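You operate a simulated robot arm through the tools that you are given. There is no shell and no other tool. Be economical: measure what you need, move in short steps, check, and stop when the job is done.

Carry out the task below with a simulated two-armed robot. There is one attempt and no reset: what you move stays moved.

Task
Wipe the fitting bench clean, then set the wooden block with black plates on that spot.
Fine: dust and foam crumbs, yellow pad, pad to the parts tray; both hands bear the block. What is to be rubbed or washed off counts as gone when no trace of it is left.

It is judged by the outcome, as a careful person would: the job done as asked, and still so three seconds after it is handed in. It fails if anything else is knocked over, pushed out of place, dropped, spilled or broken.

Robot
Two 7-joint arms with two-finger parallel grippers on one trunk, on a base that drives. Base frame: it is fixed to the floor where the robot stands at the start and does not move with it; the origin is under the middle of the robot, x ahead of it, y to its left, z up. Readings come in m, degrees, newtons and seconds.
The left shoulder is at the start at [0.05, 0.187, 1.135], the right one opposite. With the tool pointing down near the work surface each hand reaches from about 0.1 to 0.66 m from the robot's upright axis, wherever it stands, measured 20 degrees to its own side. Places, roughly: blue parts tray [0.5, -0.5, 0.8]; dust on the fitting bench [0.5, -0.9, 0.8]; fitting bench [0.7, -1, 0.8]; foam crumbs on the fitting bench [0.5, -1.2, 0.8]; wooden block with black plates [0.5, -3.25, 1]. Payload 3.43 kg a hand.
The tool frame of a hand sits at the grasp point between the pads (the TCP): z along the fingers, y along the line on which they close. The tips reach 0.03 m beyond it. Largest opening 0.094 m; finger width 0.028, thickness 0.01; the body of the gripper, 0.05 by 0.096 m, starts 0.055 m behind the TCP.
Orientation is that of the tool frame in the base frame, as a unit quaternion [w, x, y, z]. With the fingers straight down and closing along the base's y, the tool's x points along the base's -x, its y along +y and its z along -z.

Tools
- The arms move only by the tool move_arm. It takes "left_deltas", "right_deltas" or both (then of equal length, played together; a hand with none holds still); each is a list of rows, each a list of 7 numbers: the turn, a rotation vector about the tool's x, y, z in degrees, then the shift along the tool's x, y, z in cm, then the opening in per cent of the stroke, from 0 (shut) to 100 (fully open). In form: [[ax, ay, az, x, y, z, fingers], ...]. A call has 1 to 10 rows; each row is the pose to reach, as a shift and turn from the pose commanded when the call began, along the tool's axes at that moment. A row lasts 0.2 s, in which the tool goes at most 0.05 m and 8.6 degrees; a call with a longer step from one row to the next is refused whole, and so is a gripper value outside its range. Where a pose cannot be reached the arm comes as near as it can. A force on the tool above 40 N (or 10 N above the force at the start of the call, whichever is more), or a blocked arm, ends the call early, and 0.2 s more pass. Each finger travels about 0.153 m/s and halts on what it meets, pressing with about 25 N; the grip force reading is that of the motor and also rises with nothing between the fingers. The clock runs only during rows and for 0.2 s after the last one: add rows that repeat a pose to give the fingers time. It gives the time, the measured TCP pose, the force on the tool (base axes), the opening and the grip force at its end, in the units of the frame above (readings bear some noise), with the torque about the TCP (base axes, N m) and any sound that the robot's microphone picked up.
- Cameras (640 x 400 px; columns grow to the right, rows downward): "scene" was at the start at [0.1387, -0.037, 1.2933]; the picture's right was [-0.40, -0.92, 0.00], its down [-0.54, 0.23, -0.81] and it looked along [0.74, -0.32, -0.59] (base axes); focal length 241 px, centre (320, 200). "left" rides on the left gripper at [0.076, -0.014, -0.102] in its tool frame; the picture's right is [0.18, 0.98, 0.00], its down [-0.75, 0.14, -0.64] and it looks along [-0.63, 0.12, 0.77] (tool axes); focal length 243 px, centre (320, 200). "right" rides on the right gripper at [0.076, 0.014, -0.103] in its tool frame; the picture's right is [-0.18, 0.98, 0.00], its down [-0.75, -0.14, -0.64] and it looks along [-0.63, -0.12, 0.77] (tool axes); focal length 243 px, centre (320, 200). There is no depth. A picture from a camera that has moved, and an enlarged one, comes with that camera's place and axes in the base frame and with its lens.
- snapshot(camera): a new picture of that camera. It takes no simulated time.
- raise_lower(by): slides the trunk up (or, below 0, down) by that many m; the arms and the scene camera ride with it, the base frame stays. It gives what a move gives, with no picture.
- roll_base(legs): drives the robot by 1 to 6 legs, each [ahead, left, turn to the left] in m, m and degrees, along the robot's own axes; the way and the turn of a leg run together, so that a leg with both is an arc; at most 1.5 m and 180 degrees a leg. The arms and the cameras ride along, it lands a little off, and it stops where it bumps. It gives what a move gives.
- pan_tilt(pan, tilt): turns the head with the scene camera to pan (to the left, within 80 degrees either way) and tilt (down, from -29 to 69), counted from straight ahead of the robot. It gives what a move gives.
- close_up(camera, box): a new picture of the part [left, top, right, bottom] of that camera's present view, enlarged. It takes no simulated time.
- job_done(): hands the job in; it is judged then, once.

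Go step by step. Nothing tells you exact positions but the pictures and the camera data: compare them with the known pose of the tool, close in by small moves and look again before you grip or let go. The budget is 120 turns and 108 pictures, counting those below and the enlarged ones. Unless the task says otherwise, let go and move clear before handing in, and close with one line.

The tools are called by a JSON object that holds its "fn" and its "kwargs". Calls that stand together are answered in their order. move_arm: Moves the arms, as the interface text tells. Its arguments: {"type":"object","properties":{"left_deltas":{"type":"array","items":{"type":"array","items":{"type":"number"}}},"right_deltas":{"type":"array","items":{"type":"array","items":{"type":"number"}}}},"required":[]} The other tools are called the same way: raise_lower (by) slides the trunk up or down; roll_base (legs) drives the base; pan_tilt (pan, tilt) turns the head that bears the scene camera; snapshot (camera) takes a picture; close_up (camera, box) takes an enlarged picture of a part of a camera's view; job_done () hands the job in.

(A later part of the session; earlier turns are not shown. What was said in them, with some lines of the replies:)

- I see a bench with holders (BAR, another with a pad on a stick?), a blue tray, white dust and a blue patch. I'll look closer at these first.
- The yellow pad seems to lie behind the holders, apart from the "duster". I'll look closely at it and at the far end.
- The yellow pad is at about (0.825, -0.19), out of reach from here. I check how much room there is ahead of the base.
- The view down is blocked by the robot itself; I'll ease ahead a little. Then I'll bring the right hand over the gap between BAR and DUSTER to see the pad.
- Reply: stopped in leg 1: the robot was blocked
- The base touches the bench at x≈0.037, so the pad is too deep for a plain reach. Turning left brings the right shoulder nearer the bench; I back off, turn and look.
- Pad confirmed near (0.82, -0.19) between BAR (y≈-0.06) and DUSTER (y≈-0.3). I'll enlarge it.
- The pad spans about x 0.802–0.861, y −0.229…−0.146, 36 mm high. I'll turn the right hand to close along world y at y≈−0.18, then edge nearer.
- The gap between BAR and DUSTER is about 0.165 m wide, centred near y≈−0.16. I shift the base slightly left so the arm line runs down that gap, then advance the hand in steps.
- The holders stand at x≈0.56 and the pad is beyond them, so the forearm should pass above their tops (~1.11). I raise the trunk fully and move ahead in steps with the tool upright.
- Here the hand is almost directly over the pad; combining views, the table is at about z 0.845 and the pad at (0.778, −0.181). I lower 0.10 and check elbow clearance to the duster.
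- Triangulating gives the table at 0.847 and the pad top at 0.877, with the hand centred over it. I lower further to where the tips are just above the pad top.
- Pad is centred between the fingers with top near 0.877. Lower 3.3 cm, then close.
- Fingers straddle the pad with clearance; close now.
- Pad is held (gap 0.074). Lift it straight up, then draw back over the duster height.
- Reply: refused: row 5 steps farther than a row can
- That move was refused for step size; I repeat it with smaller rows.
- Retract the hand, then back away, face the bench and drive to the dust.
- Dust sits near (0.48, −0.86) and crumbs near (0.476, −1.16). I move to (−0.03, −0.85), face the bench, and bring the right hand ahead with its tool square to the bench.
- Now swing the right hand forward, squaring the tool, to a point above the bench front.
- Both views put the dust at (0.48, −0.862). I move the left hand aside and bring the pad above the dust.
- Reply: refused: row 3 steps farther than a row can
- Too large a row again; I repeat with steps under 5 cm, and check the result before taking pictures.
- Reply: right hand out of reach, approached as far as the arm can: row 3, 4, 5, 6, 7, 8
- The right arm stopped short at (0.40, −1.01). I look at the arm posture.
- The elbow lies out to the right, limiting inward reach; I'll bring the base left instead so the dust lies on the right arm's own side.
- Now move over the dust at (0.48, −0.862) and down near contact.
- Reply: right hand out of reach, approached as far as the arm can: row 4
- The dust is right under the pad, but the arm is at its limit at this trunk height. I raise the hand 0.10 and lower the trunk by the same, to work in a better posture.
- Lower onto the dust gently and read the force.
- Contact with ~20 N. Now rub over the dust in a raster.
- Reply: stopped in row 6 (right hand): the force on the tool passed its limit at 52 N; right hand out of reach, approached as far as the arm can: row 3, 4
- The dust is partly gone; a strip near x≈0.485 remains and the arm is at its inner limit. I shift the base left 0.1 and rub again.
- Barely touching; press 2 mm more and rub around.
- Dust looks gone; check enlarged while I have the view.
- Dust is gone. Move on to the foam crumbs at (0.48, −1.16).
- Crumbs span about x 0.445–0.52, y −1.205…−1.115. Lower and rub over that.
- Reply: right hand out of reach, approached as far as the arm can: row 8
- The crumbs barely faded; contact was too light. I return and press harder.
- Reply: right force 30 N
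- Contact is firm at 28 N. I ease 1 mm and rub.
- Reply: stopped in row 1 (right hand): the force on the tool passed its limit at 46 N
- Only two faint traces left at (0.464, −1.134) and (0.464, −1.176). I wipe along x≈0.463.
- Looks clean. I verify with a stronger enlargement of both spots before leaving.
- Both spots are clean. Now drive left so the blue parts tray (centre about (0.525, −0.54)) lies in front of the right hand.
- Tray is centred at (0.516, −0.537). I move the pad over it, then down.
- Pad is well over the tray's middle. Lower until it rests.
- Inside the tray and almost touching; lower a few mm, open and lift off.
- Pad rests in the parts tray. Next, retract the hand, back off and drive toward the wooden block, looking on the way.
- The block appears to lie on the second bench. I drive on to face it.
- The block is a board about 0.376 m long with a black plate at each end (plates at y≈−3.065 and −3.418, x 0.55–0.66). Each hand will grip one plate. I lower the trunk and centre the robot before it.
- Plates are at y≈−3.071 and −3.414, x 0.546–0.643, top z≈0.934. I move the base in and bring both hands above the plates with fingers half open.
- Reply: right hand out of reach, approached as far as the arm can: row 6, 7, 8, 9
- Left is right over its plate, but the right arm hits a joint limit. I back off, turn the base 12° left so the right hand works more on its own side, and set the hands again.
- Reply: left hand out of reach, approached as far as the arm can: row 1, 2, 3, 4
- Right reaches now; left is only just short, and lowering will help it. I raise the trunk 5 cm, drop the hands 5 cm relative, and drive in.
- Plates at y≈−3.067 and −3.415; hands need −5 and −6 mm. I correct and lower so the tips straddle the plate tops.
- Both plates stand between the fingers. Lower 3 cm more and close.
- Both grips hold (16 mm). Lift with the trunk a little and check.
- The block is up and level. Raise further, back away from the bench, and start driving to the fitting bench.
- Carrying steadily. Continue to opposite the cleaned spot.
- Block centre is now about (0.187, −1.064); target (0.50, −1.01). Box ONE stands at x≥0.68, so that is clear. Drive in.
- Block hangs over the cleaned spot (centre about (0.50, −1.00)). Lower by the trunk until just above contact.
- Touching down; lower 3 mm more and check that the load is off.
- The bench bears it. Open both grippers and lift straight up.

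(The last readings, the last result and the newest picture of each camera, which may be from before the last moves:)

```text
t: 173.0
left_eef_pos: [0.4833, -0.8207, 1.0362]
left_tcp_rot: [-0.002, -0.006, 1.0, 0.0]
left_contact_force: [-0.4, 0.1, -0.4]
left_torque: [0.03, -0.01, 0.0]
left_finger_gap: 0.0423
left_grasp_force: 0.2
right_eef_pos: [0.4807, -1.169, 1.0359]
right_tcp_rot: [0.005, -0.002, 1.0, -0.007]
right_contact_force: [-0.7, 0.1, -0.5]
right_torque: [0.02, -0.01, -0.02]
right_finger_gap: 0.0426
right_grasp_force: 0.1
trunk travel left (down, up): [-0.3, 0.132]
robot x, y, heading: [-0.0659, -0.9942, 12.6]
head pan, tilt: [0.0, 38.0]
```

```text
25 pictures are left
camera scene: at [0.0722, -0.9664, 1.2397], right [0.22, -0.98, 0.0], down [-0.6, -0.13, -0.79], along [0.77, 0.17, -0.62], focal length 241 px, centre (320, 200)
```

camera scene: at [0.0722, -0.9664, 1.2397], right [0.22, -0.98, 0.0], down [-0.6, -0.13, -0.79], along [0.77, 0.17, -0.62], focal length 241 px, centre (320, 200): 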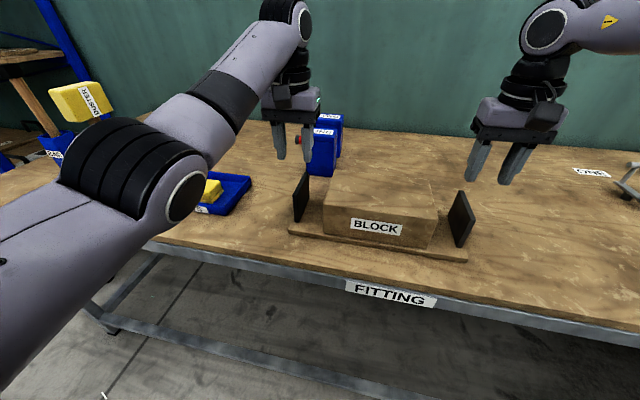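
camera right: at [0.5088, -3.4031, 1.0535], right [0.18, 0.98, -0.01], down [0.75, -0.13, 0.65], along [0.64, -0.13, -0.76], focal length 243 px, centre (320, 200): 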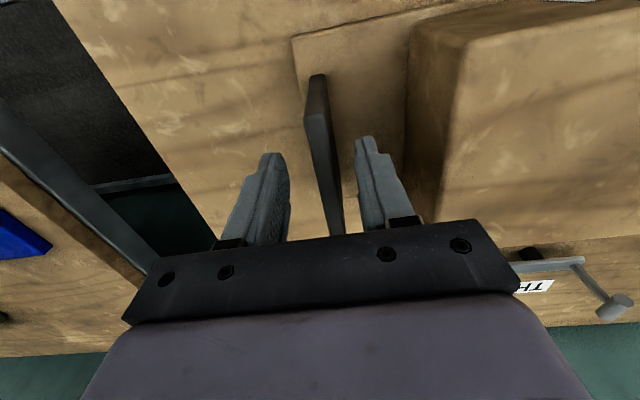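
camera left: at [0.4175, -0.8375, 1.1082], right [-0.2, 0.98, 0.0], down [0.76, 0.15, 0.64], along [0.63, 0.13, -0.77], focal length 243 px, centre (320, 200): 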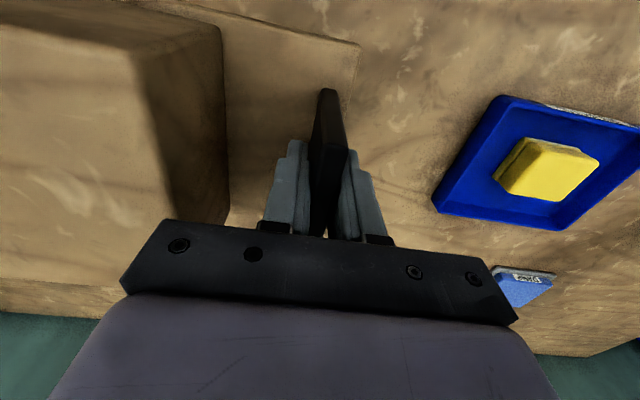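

Released and clear. I back the robot away and take a last look.

{"fn": "roll_base", "kwargs": {"legs": [[-0.35, 0.08, 0]]}}

{"fn": "snapshot", "kwargs": {"camera": "scene"}}

{"fn": "close_up", "kwargs": {"camera": "scene", "box": [240, 110, 480, 260]}}

```text
t: 175.4
left_eef_pos: [0.121, -0.8183, 1.0346]
left_tcp_rot: [-0.001, -0.009, 1.0, 0.001]
left_contact_force: [0.3, 0.5, 0.0]
left_torque: [-0.01, -0.01, 0.03]
left_finger_gap: 0.0423
left_grasp_force: 0.0
right_eef_pos: [0.1179, -1.1661, 1.0344]
right_tcp_rot: [0.006, -0.004, 1.0, -0.007]
right_contact_force: [0.6, -0.7, -0.1]
right_torque: [-0.03, 0.04, 0.01]
right_finger_gap: 0.0424
right_grasp_force: 0.0
trunk travel left (down, up): [-0.3, 0.132]
robot x, y, heading: [-0.4301, -0.9989, 12.9]
head pan, tilt: [0.0, 38.0]
```

```text
24 pictures are left
camera scene: at [-0.2899, -0.9656, 1.2398], right [0.22, -0.97, 0.0], down [-0.6, -0.14, -0.79], along [0.77, 0.18, -0.62], focal length 241 px, centre (320, 200)
```

scene: 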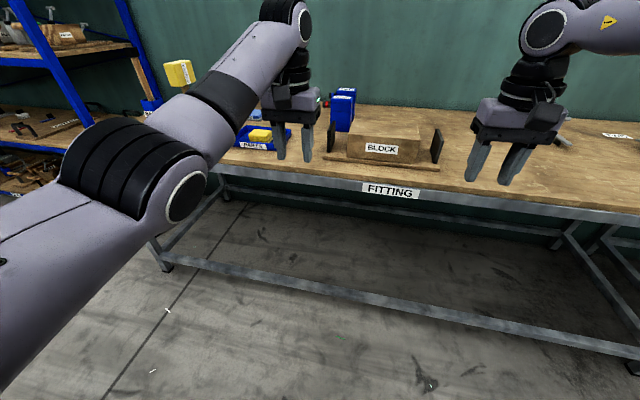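

```text
2.67 times, centred on (360, 185) of scene
camera zoom: at [-0.2899, -0.9656, 1.2398], right [0.22, -0.97, 0.0], down [-0.6, -0.14, -0.79], along [0.77, 0.18, -0.62], focal length 642 px, centre (213, 240)
```

zoom: 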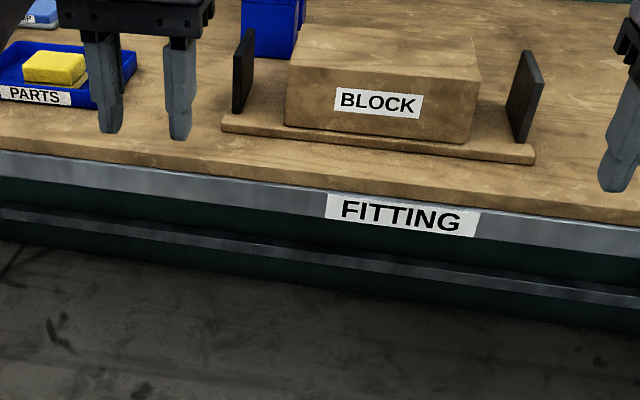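

The block stands on the wiped spot, the yellow pad is in the parts tray, and the hands are clear; I hand in.

{"fn": "job_done", "kwargs": {}}

```text
The job is handed in.
```

The fitting bench is wiped clean of dust and foam crumbs with the yellow pad, the pad is in the parts tray, and the block, carried with both hands, stands on the cleaned spot. I saw nothing else moved or knocked over, though the base bumped the bench front once early on when I edged forward.
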